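You operate a simulated robot arm through the tools that you are given. There is no shell and no other tool.

You run a simulated robot arm. Do the job below in one go: nothing can be reset, and whatever is moved stays where it is left.

Task
Start the filter pump, try both pots and leave the lever on the one with the lower reading.
Fine: shut both vents before starting.

It is judged by the outcome, as a careful person would: the job done as asked, and still so three seconds after it is handed in. It fails if anything else is knocked over, pushed out of place, dropped, spilled or broken.

Robot
A 6-joint arm with a two-finger parallel gripper, fixed in place. Base frame: the origin is at the foot of the arm, x ahead of it, y to its left, z up; the work surface is at about z = 860. Lengths are in mm, angles in degrees, forces in N, time in s.
With the tool pointing down near the work surface it reaches from about 360 to 760 mm from the base axis. Its first joint turns from -66.0 to 66.0 degrees. Payload 2.45 kg.
The tool frame sits at the grasp point between the pads (the TCP): z along the fingers, y along the line on which they close. The tips reach 24 mm beyond it. Largest opening 68 mm; finger width 17, thickness 10; the body of the gripper, 40 by 70 mm, starts 41 mm behind the TCP.
Orientation is that of the tool frame in the base frame, as a unit quaternion [x, y, z, w]. With the fingers straight down and closing along the base's y, the tool's x points along the base's -x, its y along +y and its z along -z.

Tools
- The arm moves only by the tool servo_tool. Its argument "targets" is a list of rows, each a list of 3 entries, a list of its own where there are three numbers: the shift along the base's x, y, z in mm, then the turn, a rotation vector about the base's x, y, z in rad, then the finger opening in mm, from 0 to 68. In form: [[[dx, dy, dz], [wx, wy, wz], gripper], ...]. A call has 1 to 20 rows; each row shifts and turns the commanded pose from where the row before left it. A row lasts 0.2 s, in which the tool goes at most 50 mm and 8.6 degrees; a call with a longer step from one row to the next is refused whole, and so is a gripper value outside its range. Where a pose cannot be reached the arm comes as near as it can. A force on the tool above 40 N (or 10 N above the force at the start of the call, whichever is more), or a blocked arm, ends the call early, and 0.2 s more pass. The fingers move at their own pace (about 108 mm/s each) and stop on an object; they squeeze with about 28 N. The grip force told is the motor's: it shows also when the fingers shut on nothing. Time passes only in rows, and 0.2 s behind the last, so rows that do not move let the fingers close. The reply holds the time, the measured pose of the TCP, the force on the tool along the base axes, the opening and the grip force, in the units named above and with some noise, with the torque about the TCP (base axes, N m) and any sound that the robot's microphone picked up, and new pictures: "pictures" is both (left out), scene, wrist or none.
- Cameras (640 x 400 px; columns grow to the right, rows downward): "scene" is fixed at [172.2, 426, 1455.2]; the picture's right is [-0.65, -0.76, 0.00], its down [-0.50, 0.43, -0.75] and it looks along [0.57, -0.49, -0.66] (base axes); focal length 259 px, centre (320, 200). "wrist" rides on the gripper at [84, 11, -75] in the tool frame; the picture's right is [-0.13, 0.99, 0.00], its down [-0.60, -0.08, -0.79] and it looks along [-0.79, -0.10, 0.61] (tool axes); focal length 251 px, centre (320, 200).
- locate(camera, pixels): for up to 12 pixels [column, row] of the newest picture of that camera ("zoom" is the newest enlarged one), the place [x, y, z] in the base frame of the surface seen there, good to about 2 mm. No time passes.
- inspect(camera, box): a new picture of the part [left, top, right, bottom] of that camera's present view, enlarged. No time passes.
- finish_job(): hands the job in; it is judged then, once.

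Leave the gripper open and the arm clear of the work at the hand-in unless told otherwise.

The tools are called after ">>>" as a command line: name --argument value ..., lists and objects as JSON in quotes. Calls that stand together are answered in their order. servo_tool: Moves the arm, as the interface text tells. Its arguments: {"type":"object","properties":{"targets":{"type":"array","items":{"type":"array"}},"pictures":{"type":"string","enum":["both","scene","wrist","none"]}},"required":["targets"]} The other tools are called the same way: locate (camera, pixels) gives the place of the surface under pixels of a picture; inspect (camera, box) takes an enlarged picture of a part of a camera's view; finish_job () hands the job in.

At the start:

```text
time_s: 0.0
ee_pos: [415.1, 127.5, 1232.6]
tcp_rot: [0.0, 1.0, -0.001, -0.001]
contact_force: [0.0, -1.0, -0.2]
torque: [-0.03, 0.05, 0.0]
width: 68.0
grasp_force: 0.0
```

scene: 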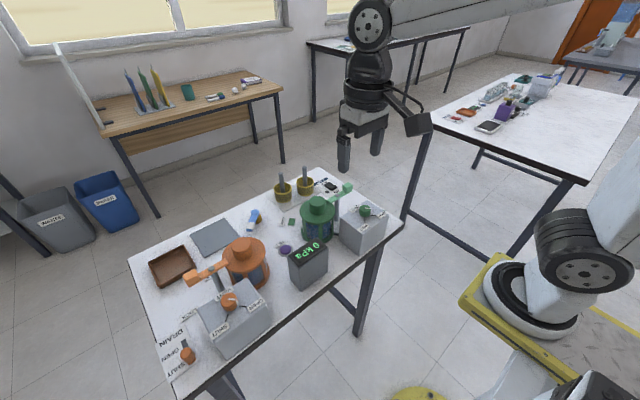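
wrist: 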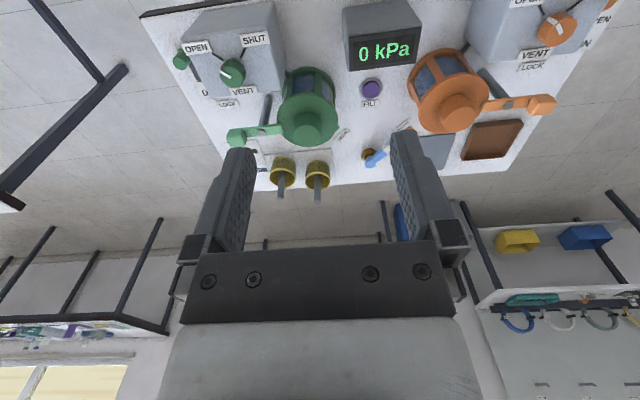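

I see a bench with a green pot and an orange pot, vent boxes, a gauge reading 0 kPa, a purple button and a blue lever. I'll take enlarged views to read the labels.

>>> inspect --camera "scene" --box '[130, 220, 290, 380]'

>>> inspect --camera "scene" --box '[240, 160, 410, 290]'

>>> inspect --camera "wrist" --box '[140, 0, 380, 210]'

>>> inspect --camera "wrist" --box '[340, 0, 640, 200]'

```text
2.50 times, centred on (210, 300) of scene
```

zoom: 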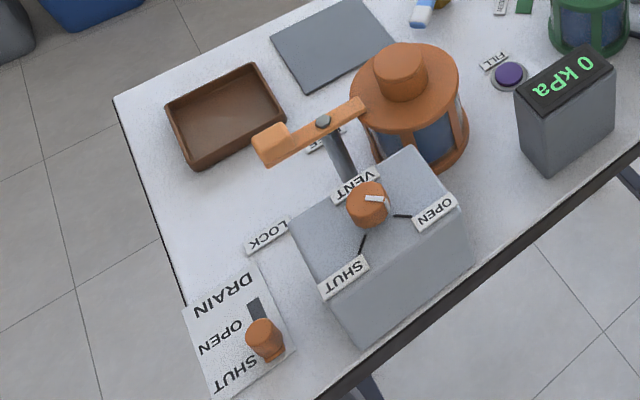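

```text
3.08 times, centred on (325, 225) of scene
```

zoom: 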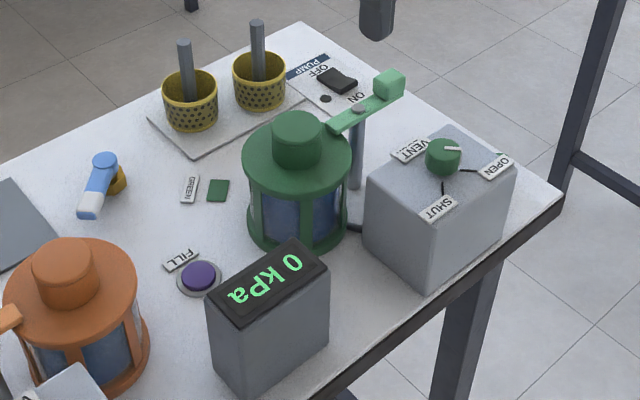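

```text
1.90 times, centred on (260, 105) of wrist
```

zoom: 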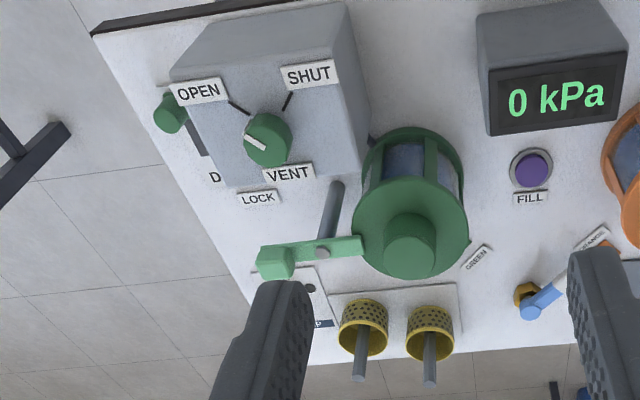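

```text
2.00 times, centred on (490, 100) of wrist
```

zoom: 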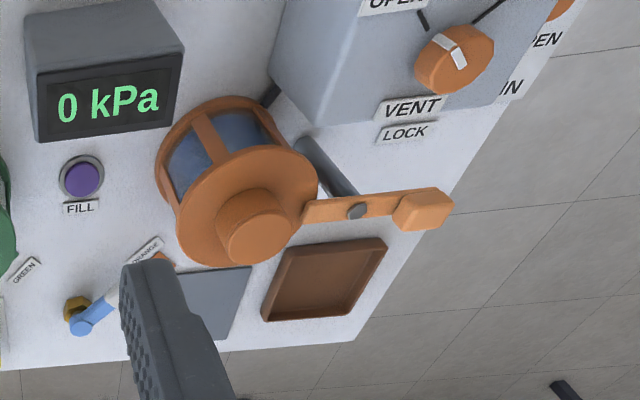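

Both vent knobs seem to point towards OPEN. I'll get the 3-D places of the main parts from the scene picture: the pump switch, both vent knobs, the blue lever, the pots and the arms.

>>> locate --camera "scene" --pixels '[[229, 301], [366, 211], [331, 187], [258, 213], [251, 225], [250, 243], [318, 204], [240, 313], [387, 200], [349, 187], [195, 280], [286, 250]]'

>>> locate --camera "wrist" --pixels '[[233, 72], [558, 27], [371, 158], [381, 158], [367, 155], [308, 118], [455, 110], [198, 47], [256, 39], [371, 88], [228, 137], [543, 104]]'

>>> inspect --camera "scene" --box '[300, 160, 360, 200]'

>>> inspect --camera "scene" --box '[236, 196, 306, 262]'

```text
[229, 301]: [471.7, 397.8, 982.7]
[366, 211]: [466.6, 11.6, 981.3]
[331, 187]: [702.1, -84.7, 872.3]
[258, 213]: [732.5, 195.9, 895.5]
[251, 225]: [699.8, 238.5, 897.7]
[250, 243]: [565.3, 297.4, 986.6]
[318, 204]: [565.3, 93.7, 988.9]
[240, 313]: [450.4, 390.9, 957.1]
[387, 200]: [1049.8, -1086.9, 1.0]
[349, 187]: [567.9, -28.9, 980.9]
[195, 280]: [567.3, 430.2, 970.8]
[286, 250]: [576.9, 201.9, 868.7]
```

```text
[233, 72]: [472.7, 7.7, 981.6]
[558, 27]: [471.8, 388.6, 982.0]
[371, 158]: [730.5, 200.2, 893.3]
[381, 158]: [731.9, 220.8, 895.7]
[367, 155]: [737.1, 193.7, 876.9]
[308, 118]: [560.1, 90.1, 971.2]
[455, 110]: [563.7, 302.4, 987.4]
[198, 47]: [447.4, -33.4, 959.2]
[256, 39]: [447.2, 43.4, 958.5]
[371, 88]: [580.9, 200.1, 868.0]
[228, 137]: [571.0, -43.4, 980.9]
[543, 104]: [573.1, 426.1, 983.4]
```

```text
10.00 times, centred on (330, 180) of scene
```

zoom: 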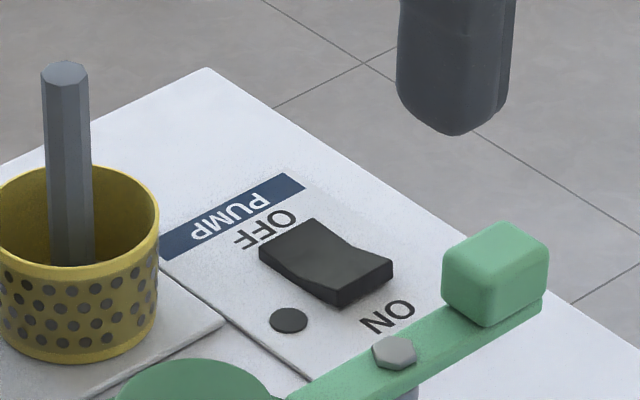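

```text
6.06 times, centred on (271, 229) of scene
```

zoom: 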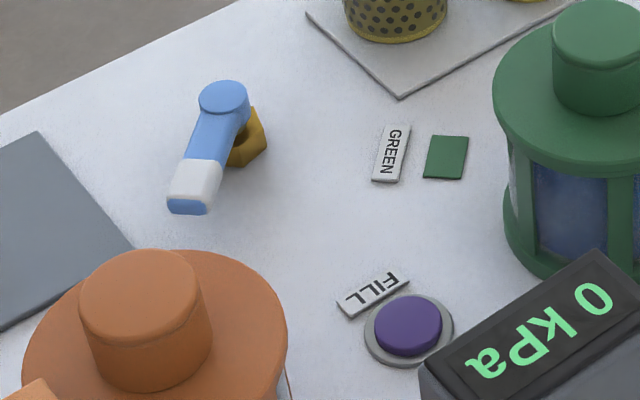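

The pump rocker is at about (702,-85) with its OFF side pressed or raised. The blue lever pivots near (733,196) and its handle points at (700,240). I'll look closer at the locks, drains and lever labels with the wrist camera.

>>> inspect --camera "wrist" --box '[160, 60, 280, 160]'

>>> inspect --camera "scene" --box '[170, 255, 270, 335]'

>>> inspect --camera "wrist" --box '[320, 110, 440, 190]'

>>> inspect --camera "wrist" --box '[220, 130, 340, 210]'

>>> inspect --camera "scene" --box '[140, 320, 220, 390]'

```text
4.00 times, centred on (220, 110) of wrist
```

zoom: 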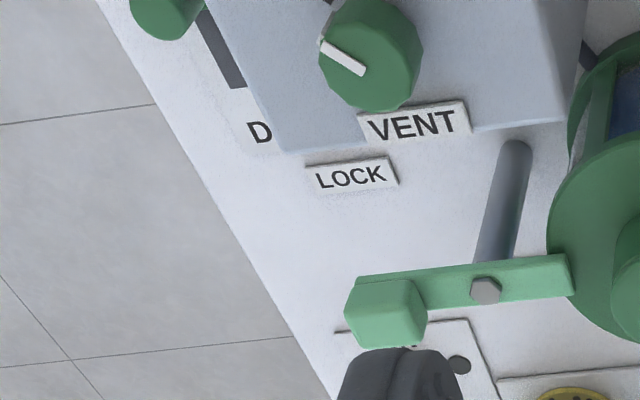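

```text
5.00 times, centred on (220, 295) of scene
```

zoom: 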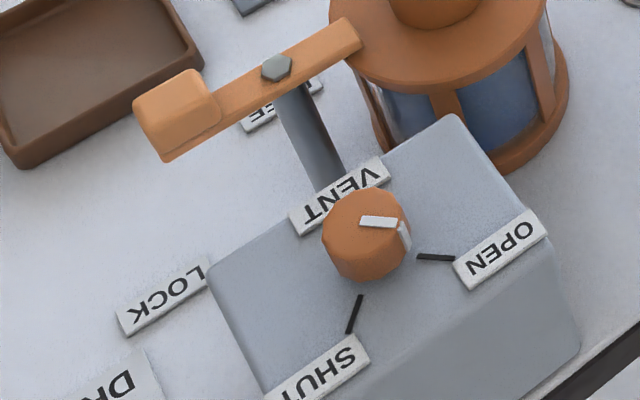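

```text
5.00 times, centred on (380, 150) of wrist
```

zoom: 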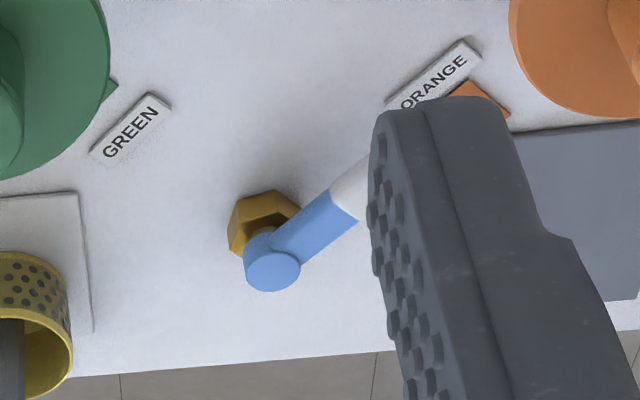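

```text
5.00 times, centred on (280, 170) of wrist
```

zoom: 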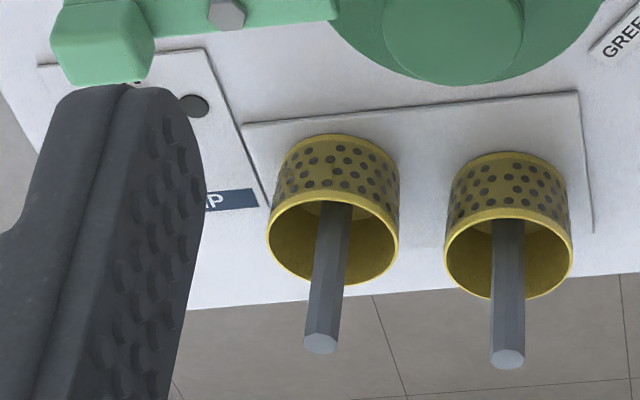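

```text
5.71 times, centred on (180, 355) of scene
```

zoom: 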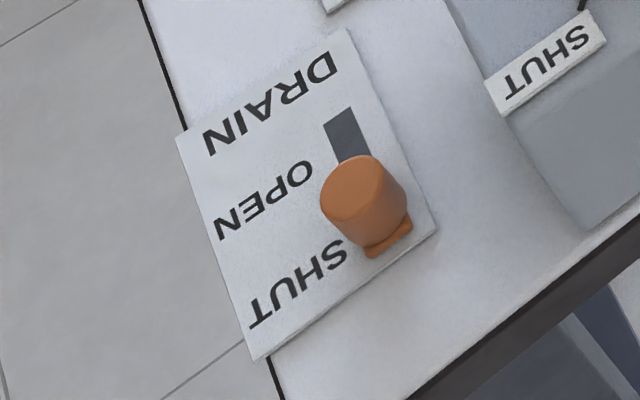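

The lever points at ORANGE, with GREEN on the other side. The drains look SHUT. I'll zoom in on the green vent knob to measure its axis and marks.

>>> inspect --camera "wrist" --box '[180, 20, 290, 100]'

```text
5.00 times, centred on (235, 60) of wrist
```

zoom: 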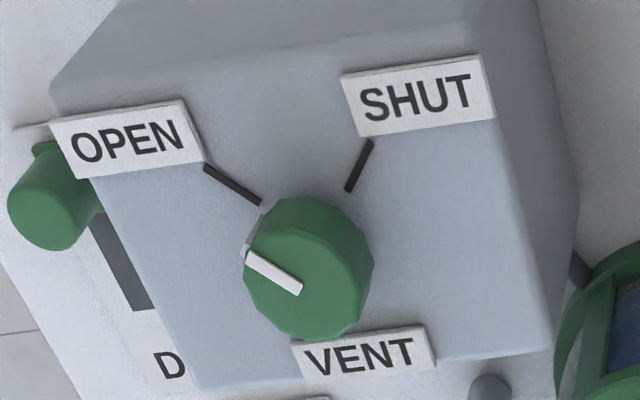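

>>> locate --camera "zoom" --pixels '[[206, 166], [258, 202], [371, 143], [348, 189], [315, 265], [255, 255], [298, 290], [300, 215], [360, 260], [320, 325], [100, 100], [470, 40]]'

>>> inspect --camera "wrist" --box '[500, 0, 610, 70]'

```text
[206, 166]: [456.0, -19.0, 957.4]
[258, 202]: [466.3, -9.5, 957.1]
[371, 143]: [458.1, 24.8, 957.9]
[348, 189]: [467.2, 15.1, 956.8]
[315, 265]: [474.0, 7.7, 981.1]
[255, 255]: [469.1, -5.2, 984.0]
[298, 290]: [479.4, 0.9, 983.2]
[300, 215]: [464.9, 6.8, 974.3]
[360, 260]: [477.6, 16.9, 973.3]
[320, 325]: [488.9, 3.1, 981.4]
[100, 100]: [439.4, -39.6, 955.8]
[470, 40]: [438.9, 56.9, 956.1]
```

```text
5.71 times, centred on (555, 35) of wrist
```

zoom: 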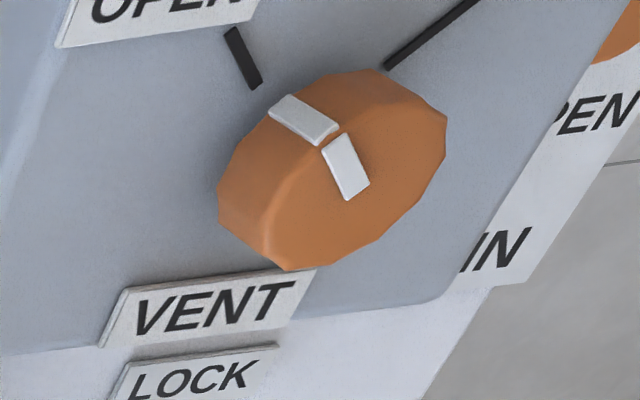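

Green knob: the OPEN and SHUT marks cross at about (479, 2.5), the box top is at z≈957 and the knob top at z≈983. Its pointer is on OPEN. I'll measure the orange one the same way.

>>> locate --camera "zoom" --pixels '[[232, 32], [256, 84], [474, 3], [388, 66], [310, 115], [345, 165], [360, 195], [250, 200], [430, 130], [290, 260], [120, 40]]'

>>> inspect --camera "scene" --box '[330, 180, 420, 260]'

```text
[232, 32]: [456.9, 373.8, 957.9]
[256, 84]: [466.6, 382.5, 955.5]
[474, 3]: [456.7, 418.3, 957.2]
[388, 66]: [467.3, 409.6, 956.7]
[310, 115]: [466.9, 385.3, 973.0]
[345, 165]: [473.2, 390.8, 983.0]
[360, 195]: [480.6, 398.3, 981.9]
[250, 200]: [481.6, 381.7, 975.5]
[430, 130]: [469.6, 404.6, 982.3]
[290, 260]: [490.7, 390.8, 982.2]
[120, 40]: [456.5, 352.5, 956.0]
```

```text
5.00 times, centred on (375, 220) of scene
```

zoom: 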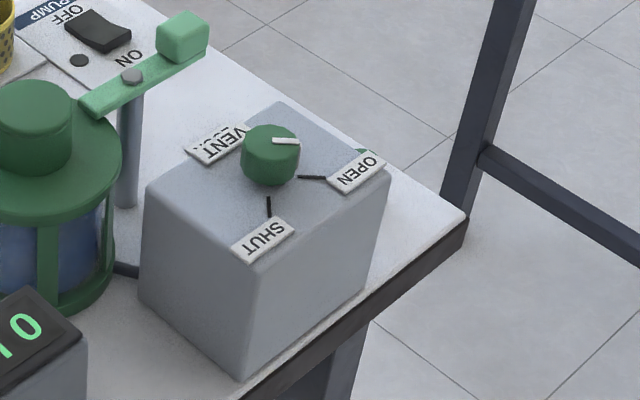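

Orange knob centre is about (479.5, 396), and its pointer is also on OPEN. To go from OPEN to SHUT, each knob turns -90° about z, passing the robot side. I'll move above the green knob with the gripper pre-turned +45°.

>>> servo_tool --targets '[[[10.65, -20.8, -28.8], [0, 0, 0.131], 68], [[10.65, -20.8, -28.8], [0, 0, 0.131], 68], [[10.65, -20.8, -28.8], [0, 0, 0.131], 68], [[10.65, -20.8, -28.8], [0, 0, 0.131], 68], [[10.65, -20.8, -28.8], [0, 0, 0.131], 68], [[10.65, -20.8, -28.8], [0, 0, 0.131], 68], [[0, 0, 0], [0, 0, 0], 68]]' --pictures "both"

```text
time_s: 1.6
ee_pos: [481.4, 4.3, 1057.4]
tcp_rot: [-0.384, 0.923, 0.0, 0.0]
contact_force: [0.4, 0.2, 0.6]
torque: [0.01, 0.02, 0.01]
width: 68.1
grasp_force: 0.1
```

scene: 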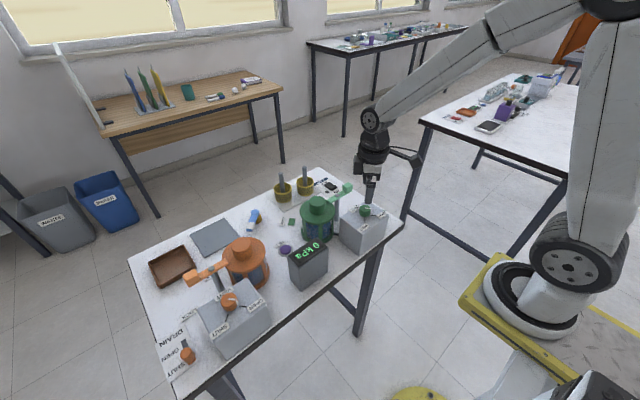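
wrist: 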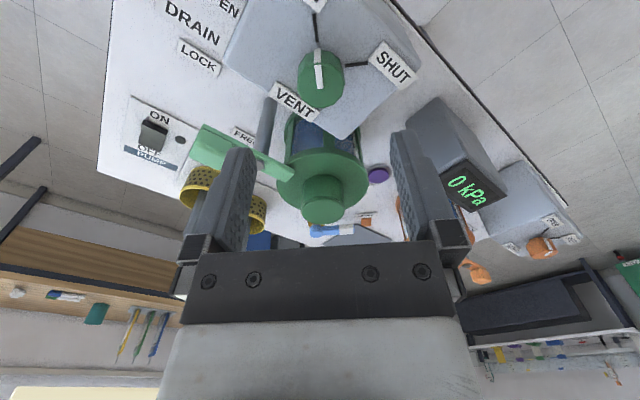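

Now above the green knob. In this view I can see a FREE label by the green arm. I'll zoom in to understand the lock, and check the knob alignment.

>>> inspect --camera "wrist" --box '[110, 30, 300, 180]'

>>> inspect --camera "wrist" --box '[260, 0, 440, 220]'

>>> locate --camera "wrist" --pixels '[[198, 57], [243, 134], [158, 137], [159, 118], [150, 150], [196, 185], [205, 145], [285, 170], [330, 160], [180, 140], [319, 80], [270, 110]]'

```text
2.67 times, centred on (205, 105) of wrist
```

zoom: 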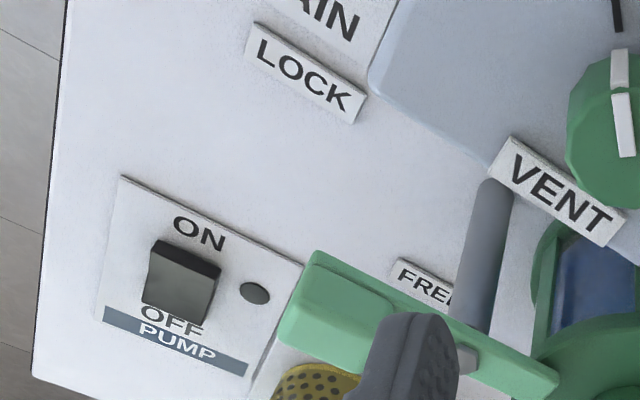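

```text
1.82 times, centred on (350, 110) of wrist
```

zoom: 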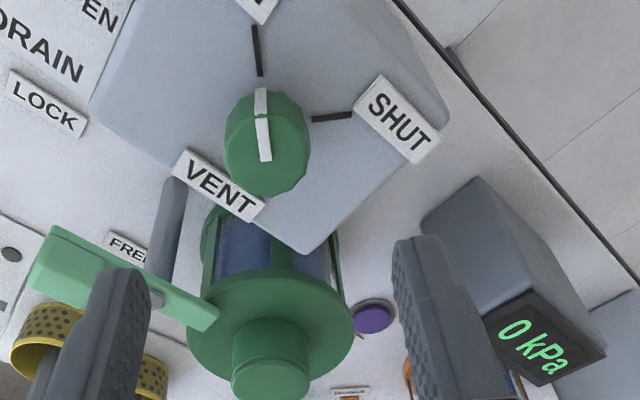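

```text
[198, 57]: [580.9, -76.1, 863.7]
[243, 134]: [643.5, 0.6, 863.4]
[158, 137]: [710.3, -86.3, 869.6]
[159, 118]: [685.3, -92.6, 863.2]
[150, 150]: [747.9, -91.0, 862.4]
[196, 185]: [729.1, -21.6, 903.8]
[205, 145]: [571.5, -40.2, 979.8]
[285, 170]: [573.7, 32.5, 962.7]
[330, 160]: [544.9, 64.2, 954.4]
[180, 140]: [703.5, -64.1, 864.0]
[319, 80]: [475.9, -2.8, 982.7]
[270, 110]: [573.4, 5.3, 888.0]
```

Both lock arms point at LOCK, since the handle side is at the LOCK label and FREE is elsewhere, so they need no change. The knob is centred between the fingers, so I'll descend around it.

>>> servo_tool --targets '[[[-1, -1, -24], [0, 0, 0], 68], [[0, 0, -24], [0, 0, 0], 68], [[0, 0, -22], [0, 0, 0], 68], [[0, 0, 0], [0, 0, 0], 68]]' --pictures "both"

```text
time_s: 2.6
ee_pos: [477.2, 1.6, 988.8]
tcp_rot: [-0.384, 0.924, 0.0, 0.001]
contact_force: [0.2, 0.2, 0.1]
torque: [0.01, 0.01, -0.01]
width: 68.1
grasp_force: 0.1
```

scene: 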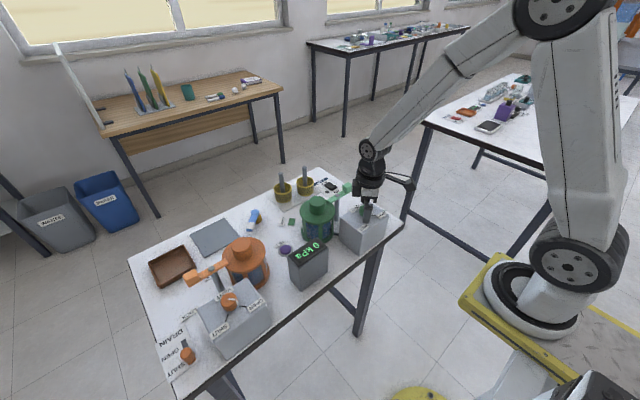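
wrist: 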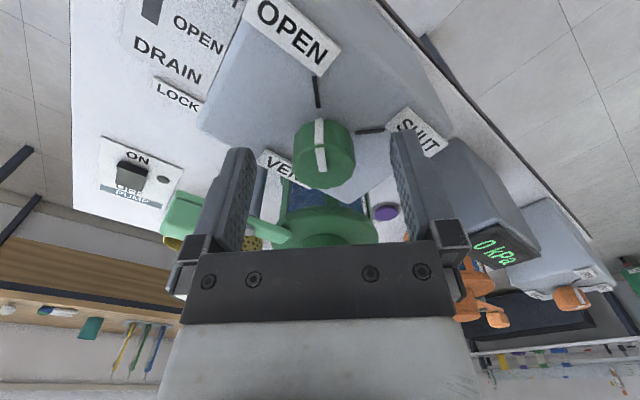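

The knob sits between the pads at (322,155). I'll lower it 3 mm more and close.

>>> servo_tool --targets '[[[0, 0, -3], [0, 0, 0], 68], [[0, 0, 0], [0, 0, 0], 20], [[0, 0, 0], [0, 0, 0], 10], [[0, 0, 0], [0, 0, 0], 10]]' --pictures "wrist"

```text
time_s: 3.6
ee_pos: [478.9, 3.0, 986.5]
tcp_rot: [-0.383, 0.924, 0.001, -0.002]
contact_force: [-9.3, 16.5, 3.9]
torque: [-0.12, 0.0, -0.02]
width: 29.7
grasp_force: 43.8
```

wrist: 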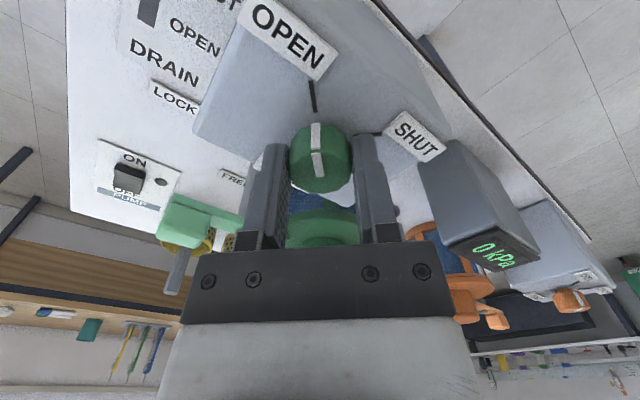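

The grip holds at width 29.7, with a side force of about 19 N from slight off-centring. I'll shift a little to relieve it before turning.

>>> servo_tool --targets '[[[-0.8, 0.9, 0], [0, 0, 0], 10], [[0, 0, 0], [0, 0, 0], 10]]' --pictures "none"

```text
time_s: 4.2
ee_pos: [478.6, 2.0, 987.0]
tcp_rot: [-0.383, 0.924, -0.001, -0.001]
contact_force: [-4.2, 3.5, 5.3]
torque: [-0.4, 1.18, -0.02]
width: 29.6
grasp_force: 43.7
```

The force is now low. I'll turn the knob -90° towards SHUT.

>>> servo_tool --targets '[[[0, 0, 0], [0, 0, -0.1428], 10], [[0, 0, 0], [0, 0, -0.1428], 10], [[0, 0, 0], [0, 0, -0.1428], 10], [[0, 0, 0], [0, 0, -0.1428], 10], [[0, 0, 0], [0, 0, -0.1428], 10], [[0, 0, 0], [0, 0, -0.1428], 10], [[0, 0, 0], [0, 0, -0.1428], 10], [[0, 0, 0], [0, 0, -0.1428], 10], [[0, 0, 0], [0, 0, -0.1428], 10], [[0, 0, 0], [0, 0, -0.1428], 10], [[0, 0, 0], [0, 0, -0.1428], 10], [[0, 0, 0], [0, 0, 0], 10]]' --pictures "wrist"

```text
time_s: 6.8
ee_pos: [476.8, 3.4, 986.5]
tcp_rot: [0.383, 0.924, 0.0, 0.0]
contact_force: [-14.1, 21.5, 20.1]
torque: [0.92, 0.43, 0.09]
width: 29.9
grasp_force: 43.5
```

wrist: 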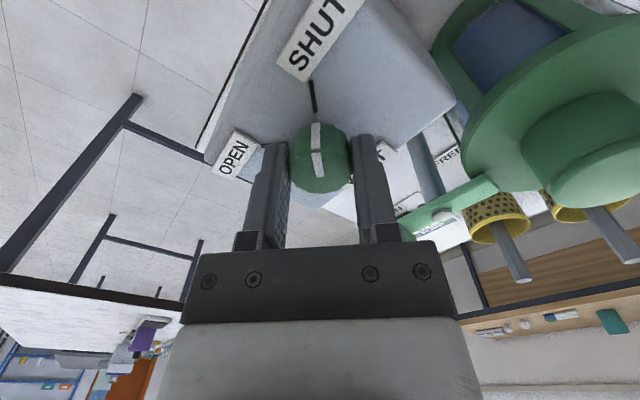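

The knob turned with the gripper and its mark now lines up with the SHUT line. I'll zoom in to confirm before releasing.

>>> inspect --camera "wrist" --box '[250, 50, 390, 210]'

```text
2.50 times, centred on (320, 130) of wrist
```

zoom: 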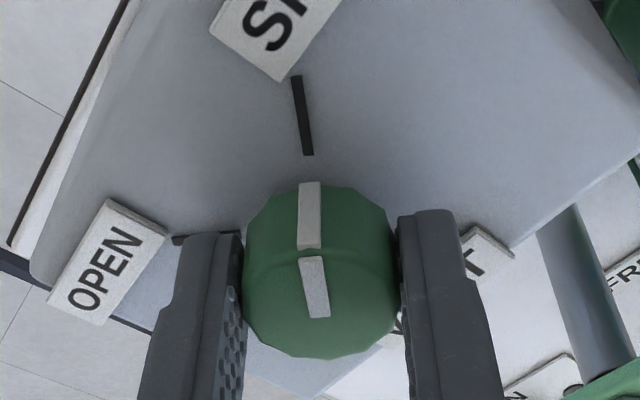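

The mark meets the SHUT line. I'll open the fingers, then rise straight up and check.

>>> servo_tool --targets '[[[0, 0, 0], [0, 0, 0], 45], [[0, 0, 0], [0, 0, 0], 68], [[0, 0, 0], [0, 0, 0], 68], [[0, 0, 30], [0, 0, 0], 68], [[0, 0, 40], [0, 0, 0], 68], [[0, 0, 0], [0, 0, 0], 68]]' --pictures "both"

>>> inspect --camera "wrist" --box '[240, 0, 420, 120]'

>>> inspect --camera "scene" --box '[330, 180, 420, 260]'

```text
time_s: 8.2
ee_pos: [477.5, 4.3, 1055.8]
tcp_rot: [0.381, 0.925, 0.0, 0.0]
contact_force: [0.5, 0.0, -0.1]
torque: [-0.01, 0.0, 0.0]
width: 68.2
grasp_force: 0.1
```

scene: 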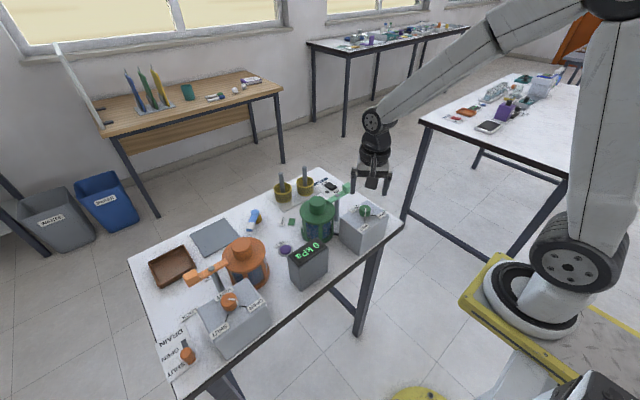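
wrist: 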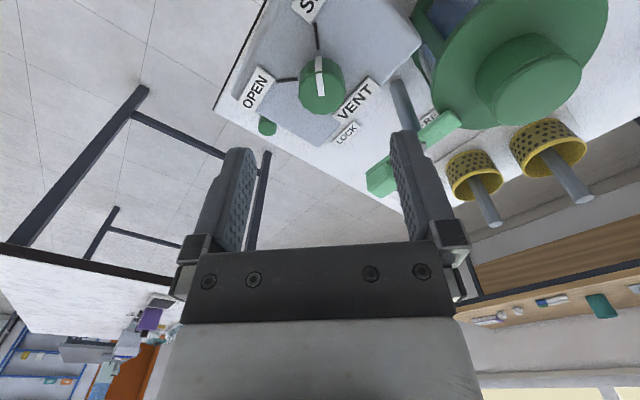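

```text
3.33 times, centred on (330, 60) of wrist
```

zoom: 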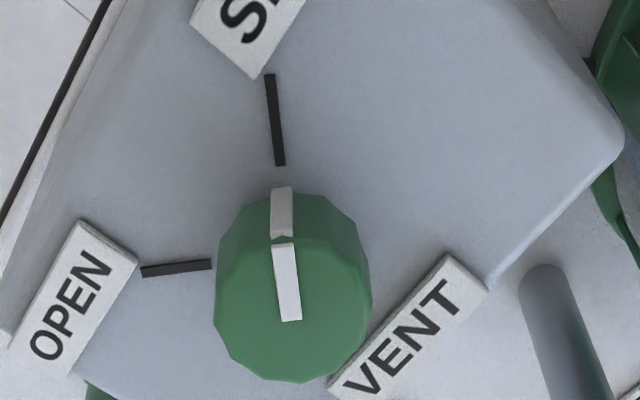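

```text
5.00 times, centred on (375, 220) of scene
```

zoom: 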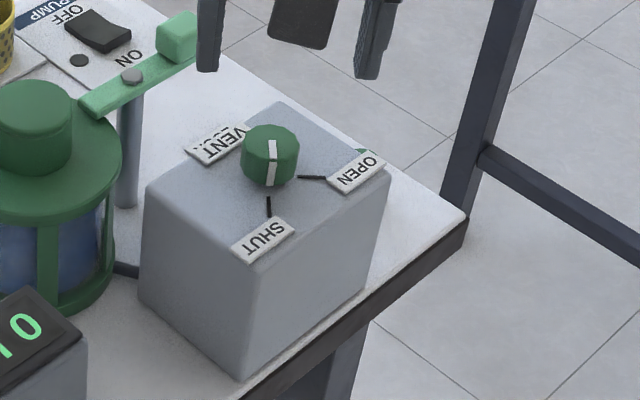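

The green vent mark points at SHUT. I'll measure its angle, then move on to the orange knob.

>>> locate --camera "zoom" --pixels '[[272, 143], [273, 160], [273, 183], [268, 198], [269, 215]]'

>>> inspect --camera "wrist" --box '[280, 40, 360, 120]'

```text
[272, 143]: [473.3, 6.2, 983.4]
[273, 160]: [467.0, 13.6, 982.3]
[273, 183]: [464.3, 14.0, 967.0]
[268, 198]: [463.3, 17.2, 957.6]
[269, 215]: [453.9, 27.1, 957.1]
```

```text
5.00 times, centred on (320, 80) of wrist
```

zoom: 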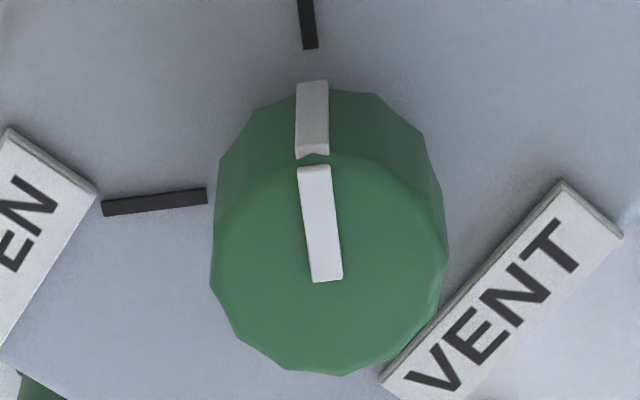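

The green vent is shut, with the mark angle about 130° matching its line. Next I'll travel above the orange knob, turning the gripper to +80°.

>>> servo_tool --targets '[[[0.1, 26.2, 0.2], [0, 0, 0.1454], 68], [[0.1, 26.2, 0.2], [0, 0, 0.1454], 68], [[0.1, 26.2, 0.2], [0, 0, 0.1454], 68], [[0.1, 26.2, 0.2], [0, 0, 0.1454], 68], [[0.1, 26.2, 0.2], [0, 0, 0.1454], 68], [[0.1, 26.2, 0.2], [0, 0, 0.1454], 68], [[0.1, 26.2, 0.2], [0, 0, 0.1454], 68], [[0.1, 26.2, 0.2], [0, 0, 0.1454], 68], [[0.1, 26.2, 0.2], [0, 0, 0.1454], 68], [[0.1, 26.2, 0.2], [0, 0, 0.1454], 68], [[0.1, 26.2, 0.2], [0, 0, 0.1454], 68], [[0.1, 26.2, 0.2], [0, 0, 0.1454], 68], [[0.1, 26.2, 0.2], [0, 0, 0.1454], 68], [[0.1, 26.2, 0.2], [0, 0, 0.1454], 68], [[0.1, 26.2, 0.2], [0, 0, 0.1454], 68], [[0, 0, 0], [0, 0, 0], 68]]' --pictures "both"

```text
time_s: 11.6
ee_pos: [479.6, 395.7, 1058.5]
tcp_rot: [-0.644, 0.765, 0.0, 0.0]
contact_force: [-0.3, 0.1, -0.9]
torque: [0.0, -0.01, -0.02]
width: 68.1
grasp_force: 0.0
```

scene: 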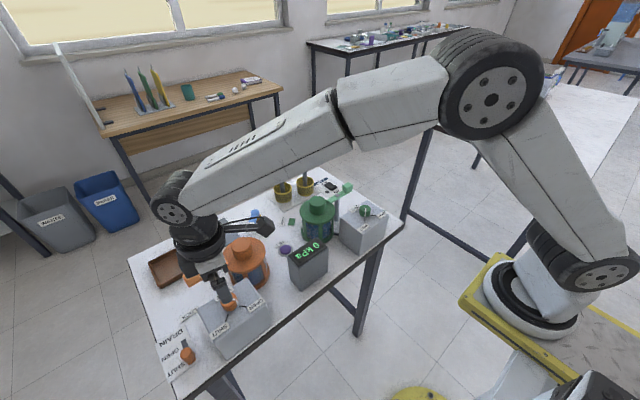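
wrist: 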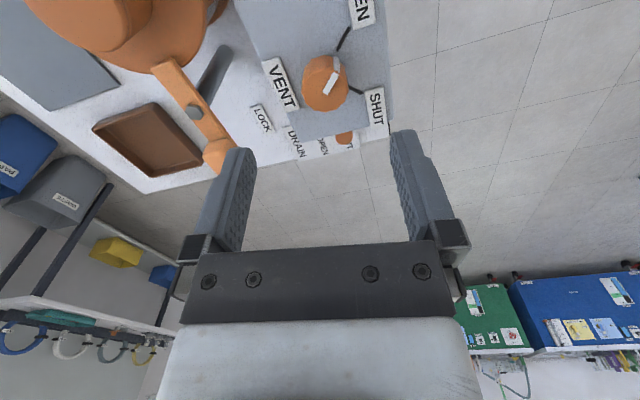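

The knob is at (325,83), slightly towards -x. I'll shift -2 mm in x and descend around it.

>>> servo_tool --targets '[[[-2, 0, -24], [0, 0, 0], 68], [[0, 0, -25], [0, 0, 0], 68], [[0, 0, -24], [0, 0, 0], 68], [[0, 0, 0], [0, 0, 0], 68]]' --pictures "wrist"

```text
time_s: 12.6
ee_pos: [479.0, 396.7, 984.5]
tcp_rot: [-0.643, 0.766, 0.001, -0.001]
contact_force: [0.0, -1.1, -0.9]
torque: [-0.01, -0.01, -0.02]
width: 68.1
grasp_force: 0.1
```

wrist: 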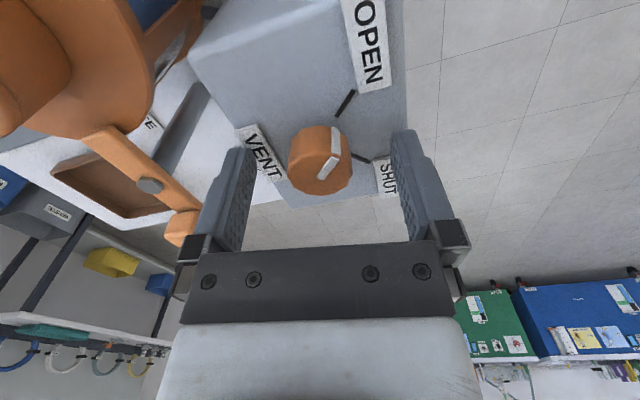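

The knob is centred at (320,160). Closing the gripper.

>>> servo_tool --targets '[[[0, 0, 0], [0, 0, 0], 20], [[0, 0, 0], [0, 0, 0], 10], [[0, 0, 0], [0, 0, 0], 10]]' --pictures "none"

```text
time_s: 13.4
ee_pos: [477.3, 396.2, 985.4]
tcp_rot: [-0.644, 0.765, 0.0, 0.0]
contact_force: [1.6, 0.7, -2.8]
torque: [0.26, -0.28, -0.01]
width: 29.5
grasp_force: 43.6
```

The orange knob is gripped with low side force. I'll turn it -90° towards SHUT.

>>> servo_tool --targets '[[[0, 0, 0], [0, 0, -0.1428], 10], [[0, 0, 0], [0, 0, -0.1428], 10], [[0, 0, 0], [0, 0, -0.1428], 10], [[0, 0, 0], [0, 0, -0.1428], 10], [[0, 0, 0], [0, 0, -0.1428], 10], [[0, 0, 0], [0, 0, -0.1428], 10], [[0, 0, 0], [0, 0, -0.1428], 10], [[0, 0, 0], [0, 0, -0.1428], 10], [[0, 0, 0], [0, 0, -0.1428], 10], [[0, 0, 0], [0, 0, -0.1428], 10], [[0, 0, 0], [0, 0, -0.1428], 10], [[0, 0, 0], [0, 0, 0], 10]]' --pictures "wrist"

>>> inspect --camera "wrist" --box '[250, 50, 390, 210]'

```text
time_s: 15.7
ee_pos: [476.3, 397.4, 984.6]
tcp_rot: [0.034, 0.999, 0.002, 0.0]
contact_force: [5.3, 9.0, -8.6]
torque: [-0.06, 0.09, 0.01]
width: 29.4
grasp_force: 43.7
stopped in row 11: the force on the tool passed its limit at 42 N (the readings are from after the stop); the commanded pose is now the measured one
```

wrist: 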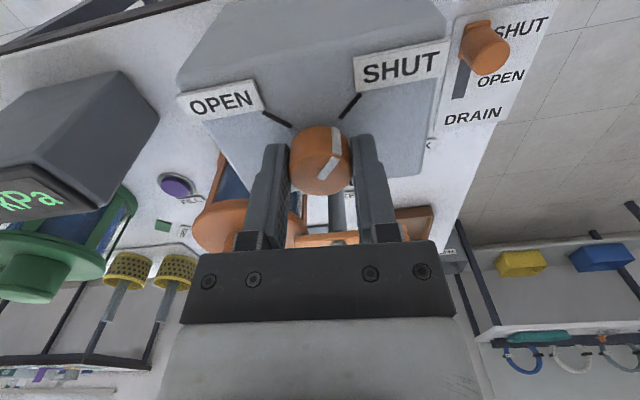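

```text
2.50 times, centred on (320, 130) of wrist
```

zoom: 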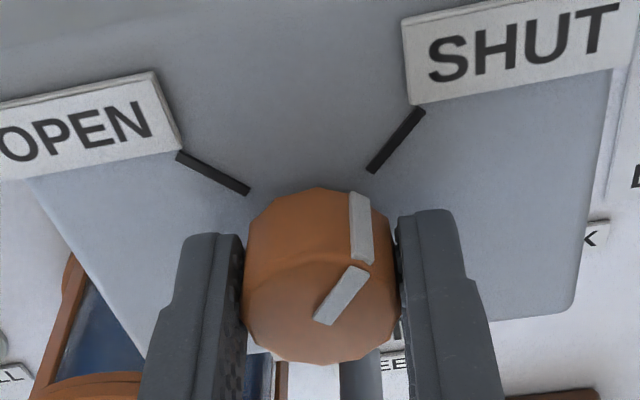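

It stopped in the last row, having turned about 84°, with the mark close to the SHUT line. I'll release, rise and measure the mark.

>>> servo_tool --targets '[[[0, 0, 0], [0, 0, 0], 45], [[0, 0, 0], [0, 0, 0], 68], [[0, 0, 0], [0, 0, 0], 68], [[0, 0, 30], [0, 0, 0], 68], [[0, 0, 40], [0, 0, 0], 68], [[0, 0, 0], [0, 0, 0], 68]]' --pictures "both"

>>> inspect --camera "wrist" --box '[265, 30, 385, 120]'

```text
time_s: 17.1
ee_pos: [477.4, 395.7, 1054.6]
tcp_rot: [0.034, 0.999, 0.001, 0.0]
contact_force: [0.2, 0.6, 0.2]
torque: [-0.02, 0.04, 0.0]
width: 68.2
grasp_force: 0.0
```

scene: 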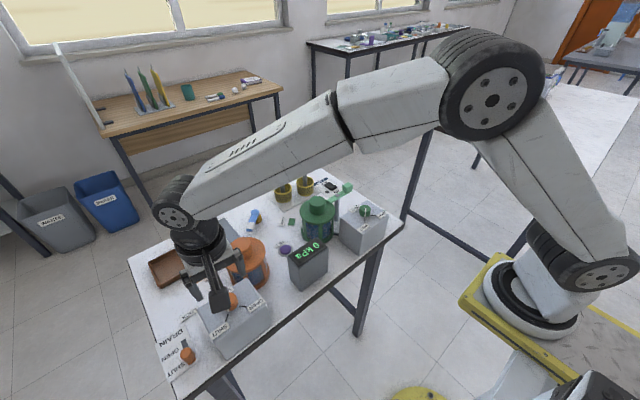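
wrist: 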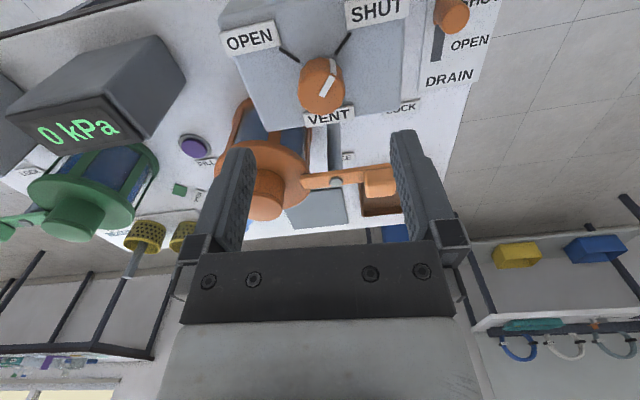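

```text
4.44 times, centred on (325, 75) of wrist
```

zoom: 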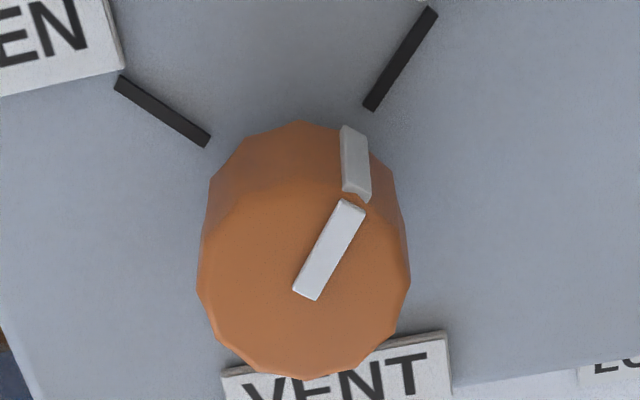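

>>> locate --camera "zoom" --pixels '[[350, 208], [306, 292], [328, 250], [432, 12], [370, 108], [120, 80], [206, 140], [354, 135], [357, 185]]'

```text
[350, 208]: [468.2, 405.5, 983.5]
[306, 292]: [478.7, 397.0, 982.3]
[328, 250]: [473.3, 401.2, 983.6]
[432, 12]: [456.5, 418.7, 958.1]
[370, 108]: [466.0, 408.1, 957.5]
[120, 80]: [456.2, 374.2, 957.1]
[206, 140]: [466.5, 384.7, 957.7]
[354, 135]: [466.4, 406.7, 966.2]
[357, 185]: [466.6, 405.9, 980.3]
```

The orange mark is about 6° short of the line, at 141° against about 134°. I'll grip again and turn the rest.

>>> servo_tool --targets '[[[1, 0, -24], [0, 0, 0], 68], [[0, 0, -24], [0, 0, 0], 68], [[0, 0, -21], [0, 0, 0], 68], [[0, 0, 0], [0, 0, 0], 20], [[0, 0, 0], [0, 0, 0], 10], [[0, 0, 0], [0, 0, 0], 10]]' --pictures "wrist"

```text
time_s: 18.5
ee_pos: [476.6, 396.0, 985.8]
tcp_rot: [0.035, 0.999, 0.0, -0.001]
contact_force: [-0.2, -4.6, 1.4]
torque: [-0.53, -0.19, 0.02]
width: 29.5
grasp_force: 43.6
```

wrist: 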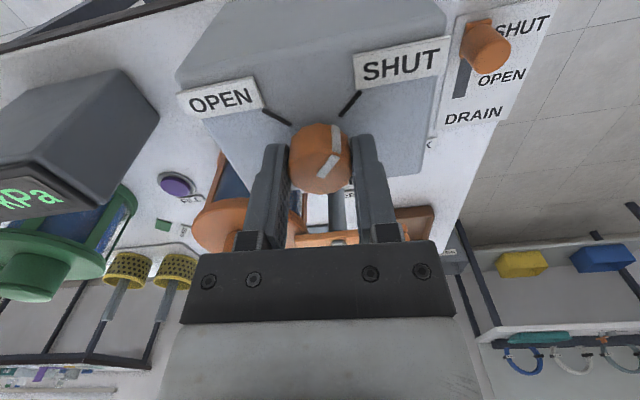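

Gripped with low force. I'll turn another 7.5° clockwise in small steps.

>>> servo_tool --targets '[[[0, 0, 0], [0, 0, -0.045], 10], [[0, 0, 0], [0, 0, -0.045], 10], [[0, 0, 0], [0, 0, -0.04], 10], [[0, 0, 0], [0, 0, 0], 10]]' --pictures "none"

```text
time_s: 19.5
ee_pos: [477.8, 397.9, 984.9]
tcp_rot: [0.099, 0.995, 0.001, 0.0]
contact_force: [0.7, 4.9, -10.1]
torque: [-0.56, -0.53, 0.68]
width: 29.6
grasp_force: 43.7
```

A z torque of 0.68 now shows, so the knob is at its stop. I'll release and rise to check.

>>> servo_tool --targets '[[[0, 0, 0], [0, 0, 0], 45], [[0, 0, 0], [0, 0, 0], 68], [[0, 0, 0], [0, 0, 0], 68], [[0, 0, 30], [0, 0, 0], 68], [[0, 0, 40], [0, 0, 0], 68], [[0, 0, 0], [0, 0, 0], 68]]' --pictures "both"

>>> inspect --camera "wrist" --box '[265, 30, 385, 120]'

```text
time_s: 20.9
ee_pos: [477.2, 398.1, 1056.9]
tcp_rot: [0.098, 0.995, 0.0, -0.001]
contact_force: [0.0, -0.2, 0.7]
torque: [0.02, -0.02, 0.0]
width: 68.0
grasp_force: 0.1
```

scene: 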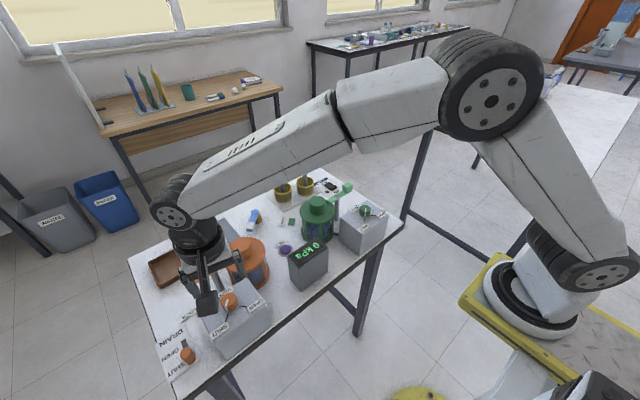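
wrist: 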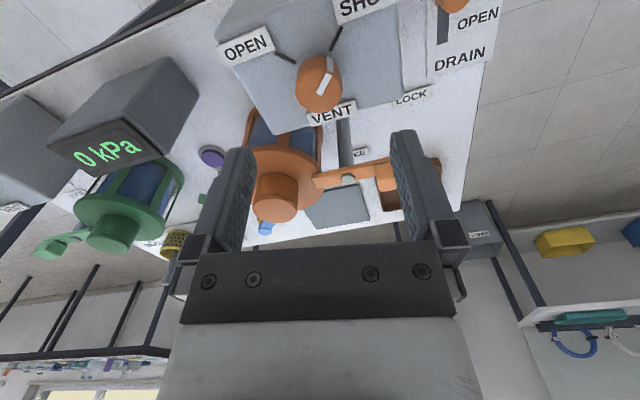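

```text
4.44 times, centred on (325, 75) of wrist
```

zoom: 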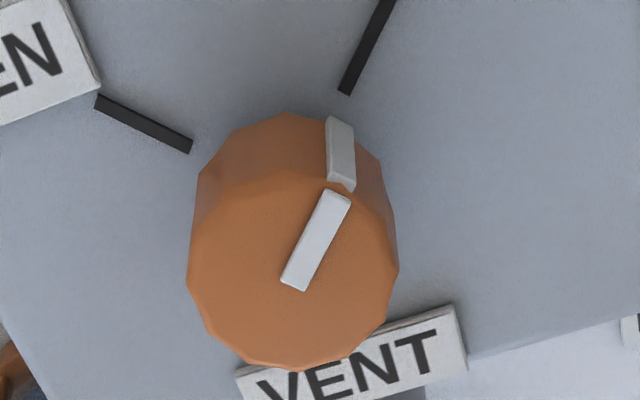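

>>> locate --camera "zoom" --pixels '[[337, 197], [296, 285], [316, 240], [390, 5], [346, 92], [340, 130]]'

>>> inspect --camera "scene" --box '[190, 260, 280, 345]'

```text
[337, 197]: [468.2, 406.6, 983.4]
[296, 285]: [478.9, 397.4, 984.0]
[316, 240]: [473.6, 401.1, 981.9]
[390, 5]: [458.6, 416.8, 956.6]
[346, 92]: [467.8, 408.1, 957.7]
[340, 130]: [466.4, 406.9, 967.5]
```

```text
4.71 times, centred on (235, 302) of scene
```

zoom: 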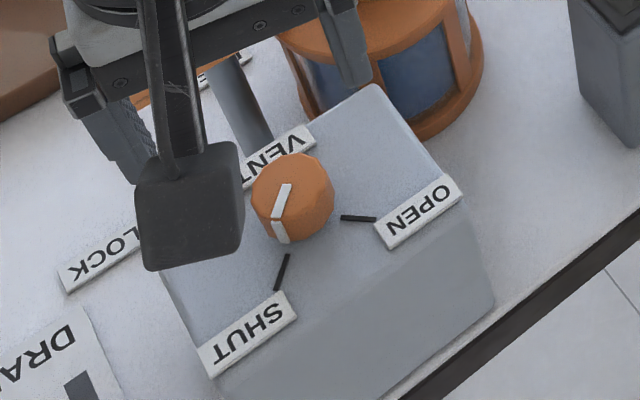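

Both vents are now at SHUT; in the picture the orange mark and its line are parallel to within about 2°. Next I need the exact geometry of the pump switch, lever and obstacles before moving.

>>> locate --camera "scene" --pixels '[[281, 177], [304, 168], [346, 186], [348, 191], [283, 190], [305, 183], [258, 213], [250, 227], [253, 221], [333, 185], [326, 191], [318, 200]]'

>>> inspect --camera "scene" --box '[312, 174, 348, 198]'

```text
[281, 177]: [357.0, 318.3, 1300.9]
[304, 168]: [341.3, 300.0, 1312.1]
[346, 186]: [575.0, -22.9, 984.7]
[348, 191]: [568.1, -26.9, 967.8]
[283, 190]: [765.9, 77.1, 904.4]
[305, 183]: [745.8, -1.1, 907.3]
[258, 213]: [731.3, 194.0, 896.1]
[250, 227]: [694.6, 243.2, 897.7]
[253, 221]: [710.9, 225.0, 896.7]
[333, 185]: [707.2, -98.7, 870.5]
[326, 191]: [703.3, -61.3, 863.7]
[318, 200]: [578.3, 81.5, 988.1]
```

```text
16.00 times, centred on (330, 186) of scene
```

zoom: 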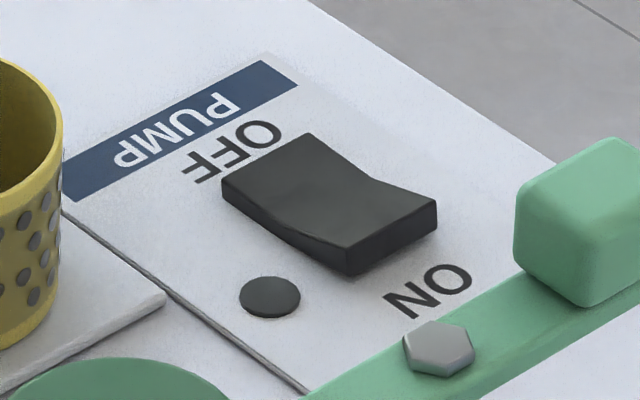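

The rocker's ON end, on the robot side, is raised, so pressing that end starts the pump. I'll get its corner coordinates.

>>> locate --camera "zoom" --pixels '[[345, 245], [430, 203], [385, 222], [365, 205], [330, 190], [270, 165], [230, 182], [312, 143], [270, 297], [430, 290], [300, 205], [345, 172]]'

```text
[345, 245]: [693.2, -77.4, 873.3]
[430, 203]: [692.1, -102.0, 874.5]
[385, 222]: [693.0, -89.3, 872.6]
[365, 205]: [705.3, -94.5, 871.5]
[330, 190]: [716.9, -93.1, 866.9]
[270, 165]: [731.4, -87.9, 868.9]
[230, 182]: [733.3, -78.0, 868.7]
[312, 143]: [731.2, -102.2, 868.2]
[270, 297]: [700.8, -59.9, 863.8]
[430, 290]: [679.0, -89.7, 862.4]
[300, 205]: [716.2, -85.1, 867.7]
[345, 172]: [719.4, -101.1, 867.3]
```

The ON end's top edge is at x≈692, y≈-77 to -102, z≈874. I'll rise, then move with closed fingers and a +60° turn to above (698,-90), which keeps the camera clear of the green lock arm.

>>> servo_tool --targets '[[[0, 0, 45], [0, 0, 0], 68], [[18.4, -40.6, 0], [0, 0, 0.1037], 30], [[18.4, -40.6, 0], [0, 0, 0.1037], 0], [[18.4, -40.6, 0], [0, 0, 0.1037], 0], [[18.4, -40.6, 0], [0, 0, 0.1037], 0], [[18.4, -40.6, 0], [0, 0, 0.1037], 0], [[18.4, -40.6, 0], [0, 0, 0.1037], 0], [[18.4, -40.6, 0], [0, 0, 0.1037], 0], [[18.4, -40.6, 0], [0, 0, 0.1037], 0], [[18.4, -40.6, 0], [0, 0, 0.1037], 0], [[18.4, -40.6, 0], [0, 0, 0.1037], 0], [[18.4, -40.6, 0], [0, 0, 0.1037], 0], [[18.4, -40.6, 0], [0, 0, 0.1037], 0], [[0, 0, -40], [0, 0, 0], 0], [[0, 0, -40], [0, 0, 0], 0], [[0, 0, 0], [0, 0, 0], 0]]' --pictures "both"

```text
time_s: 24.3
ee_pos: [700.9, -88.5, 1021.1]
tcp_rot: [-0.5, 0.866, 0.001, 0.0]
contact_force: [-0.2, 0.0, -0.4]
torque: [0.05, 0.02, -0.01]
width: 0.0
grasp_force: 23.3
```

scene: 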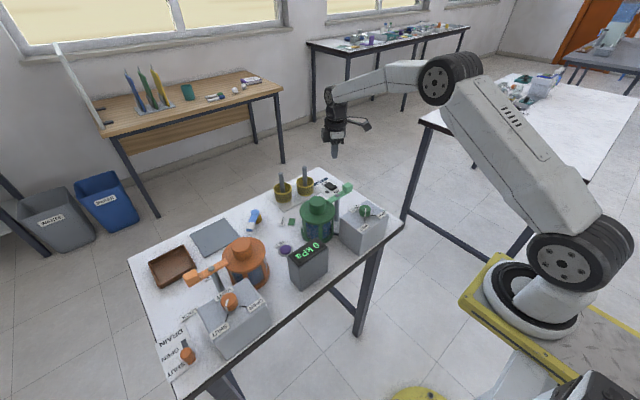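
wrist: 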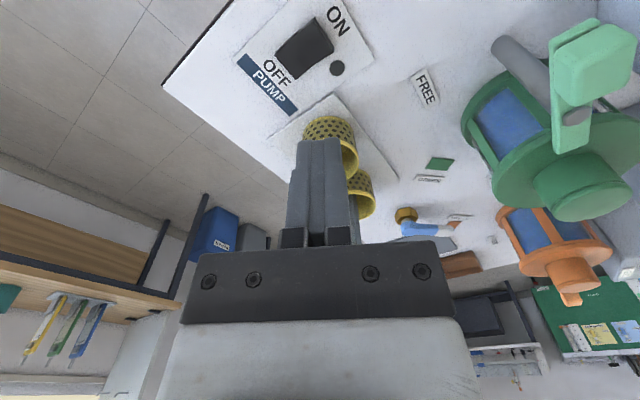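

Above the switch. I'll check the rod heights and positions before descending.

>>> locate --camera "scene" --pixels '[[281, 177], [304, 169], [283, 190], [305, 183], [297, 186], [312, 186]]'

>>> locate --camera "wrist" --pixels '[[304, 45], [320, 40], [290, 60], [332, 130], [337, 68], [310, 25], [405, 213], [330, 115]]'

```text
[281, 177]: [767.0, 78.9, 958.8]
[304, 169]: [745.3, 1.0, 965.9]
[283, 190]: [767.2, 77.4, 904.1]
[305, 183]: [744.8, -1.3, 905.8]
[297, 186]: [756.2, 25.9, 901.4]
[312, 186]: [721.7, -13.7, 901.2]
```

```text
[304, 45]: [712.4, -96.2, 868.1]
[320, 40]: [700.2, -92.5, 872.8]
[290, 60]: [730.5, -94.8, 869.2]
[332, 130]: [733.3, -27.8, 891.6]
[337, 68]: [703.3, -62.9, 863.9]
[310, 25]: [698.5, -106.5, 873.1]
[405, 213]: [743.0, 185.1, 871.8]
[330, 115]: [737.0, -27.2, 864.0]
```

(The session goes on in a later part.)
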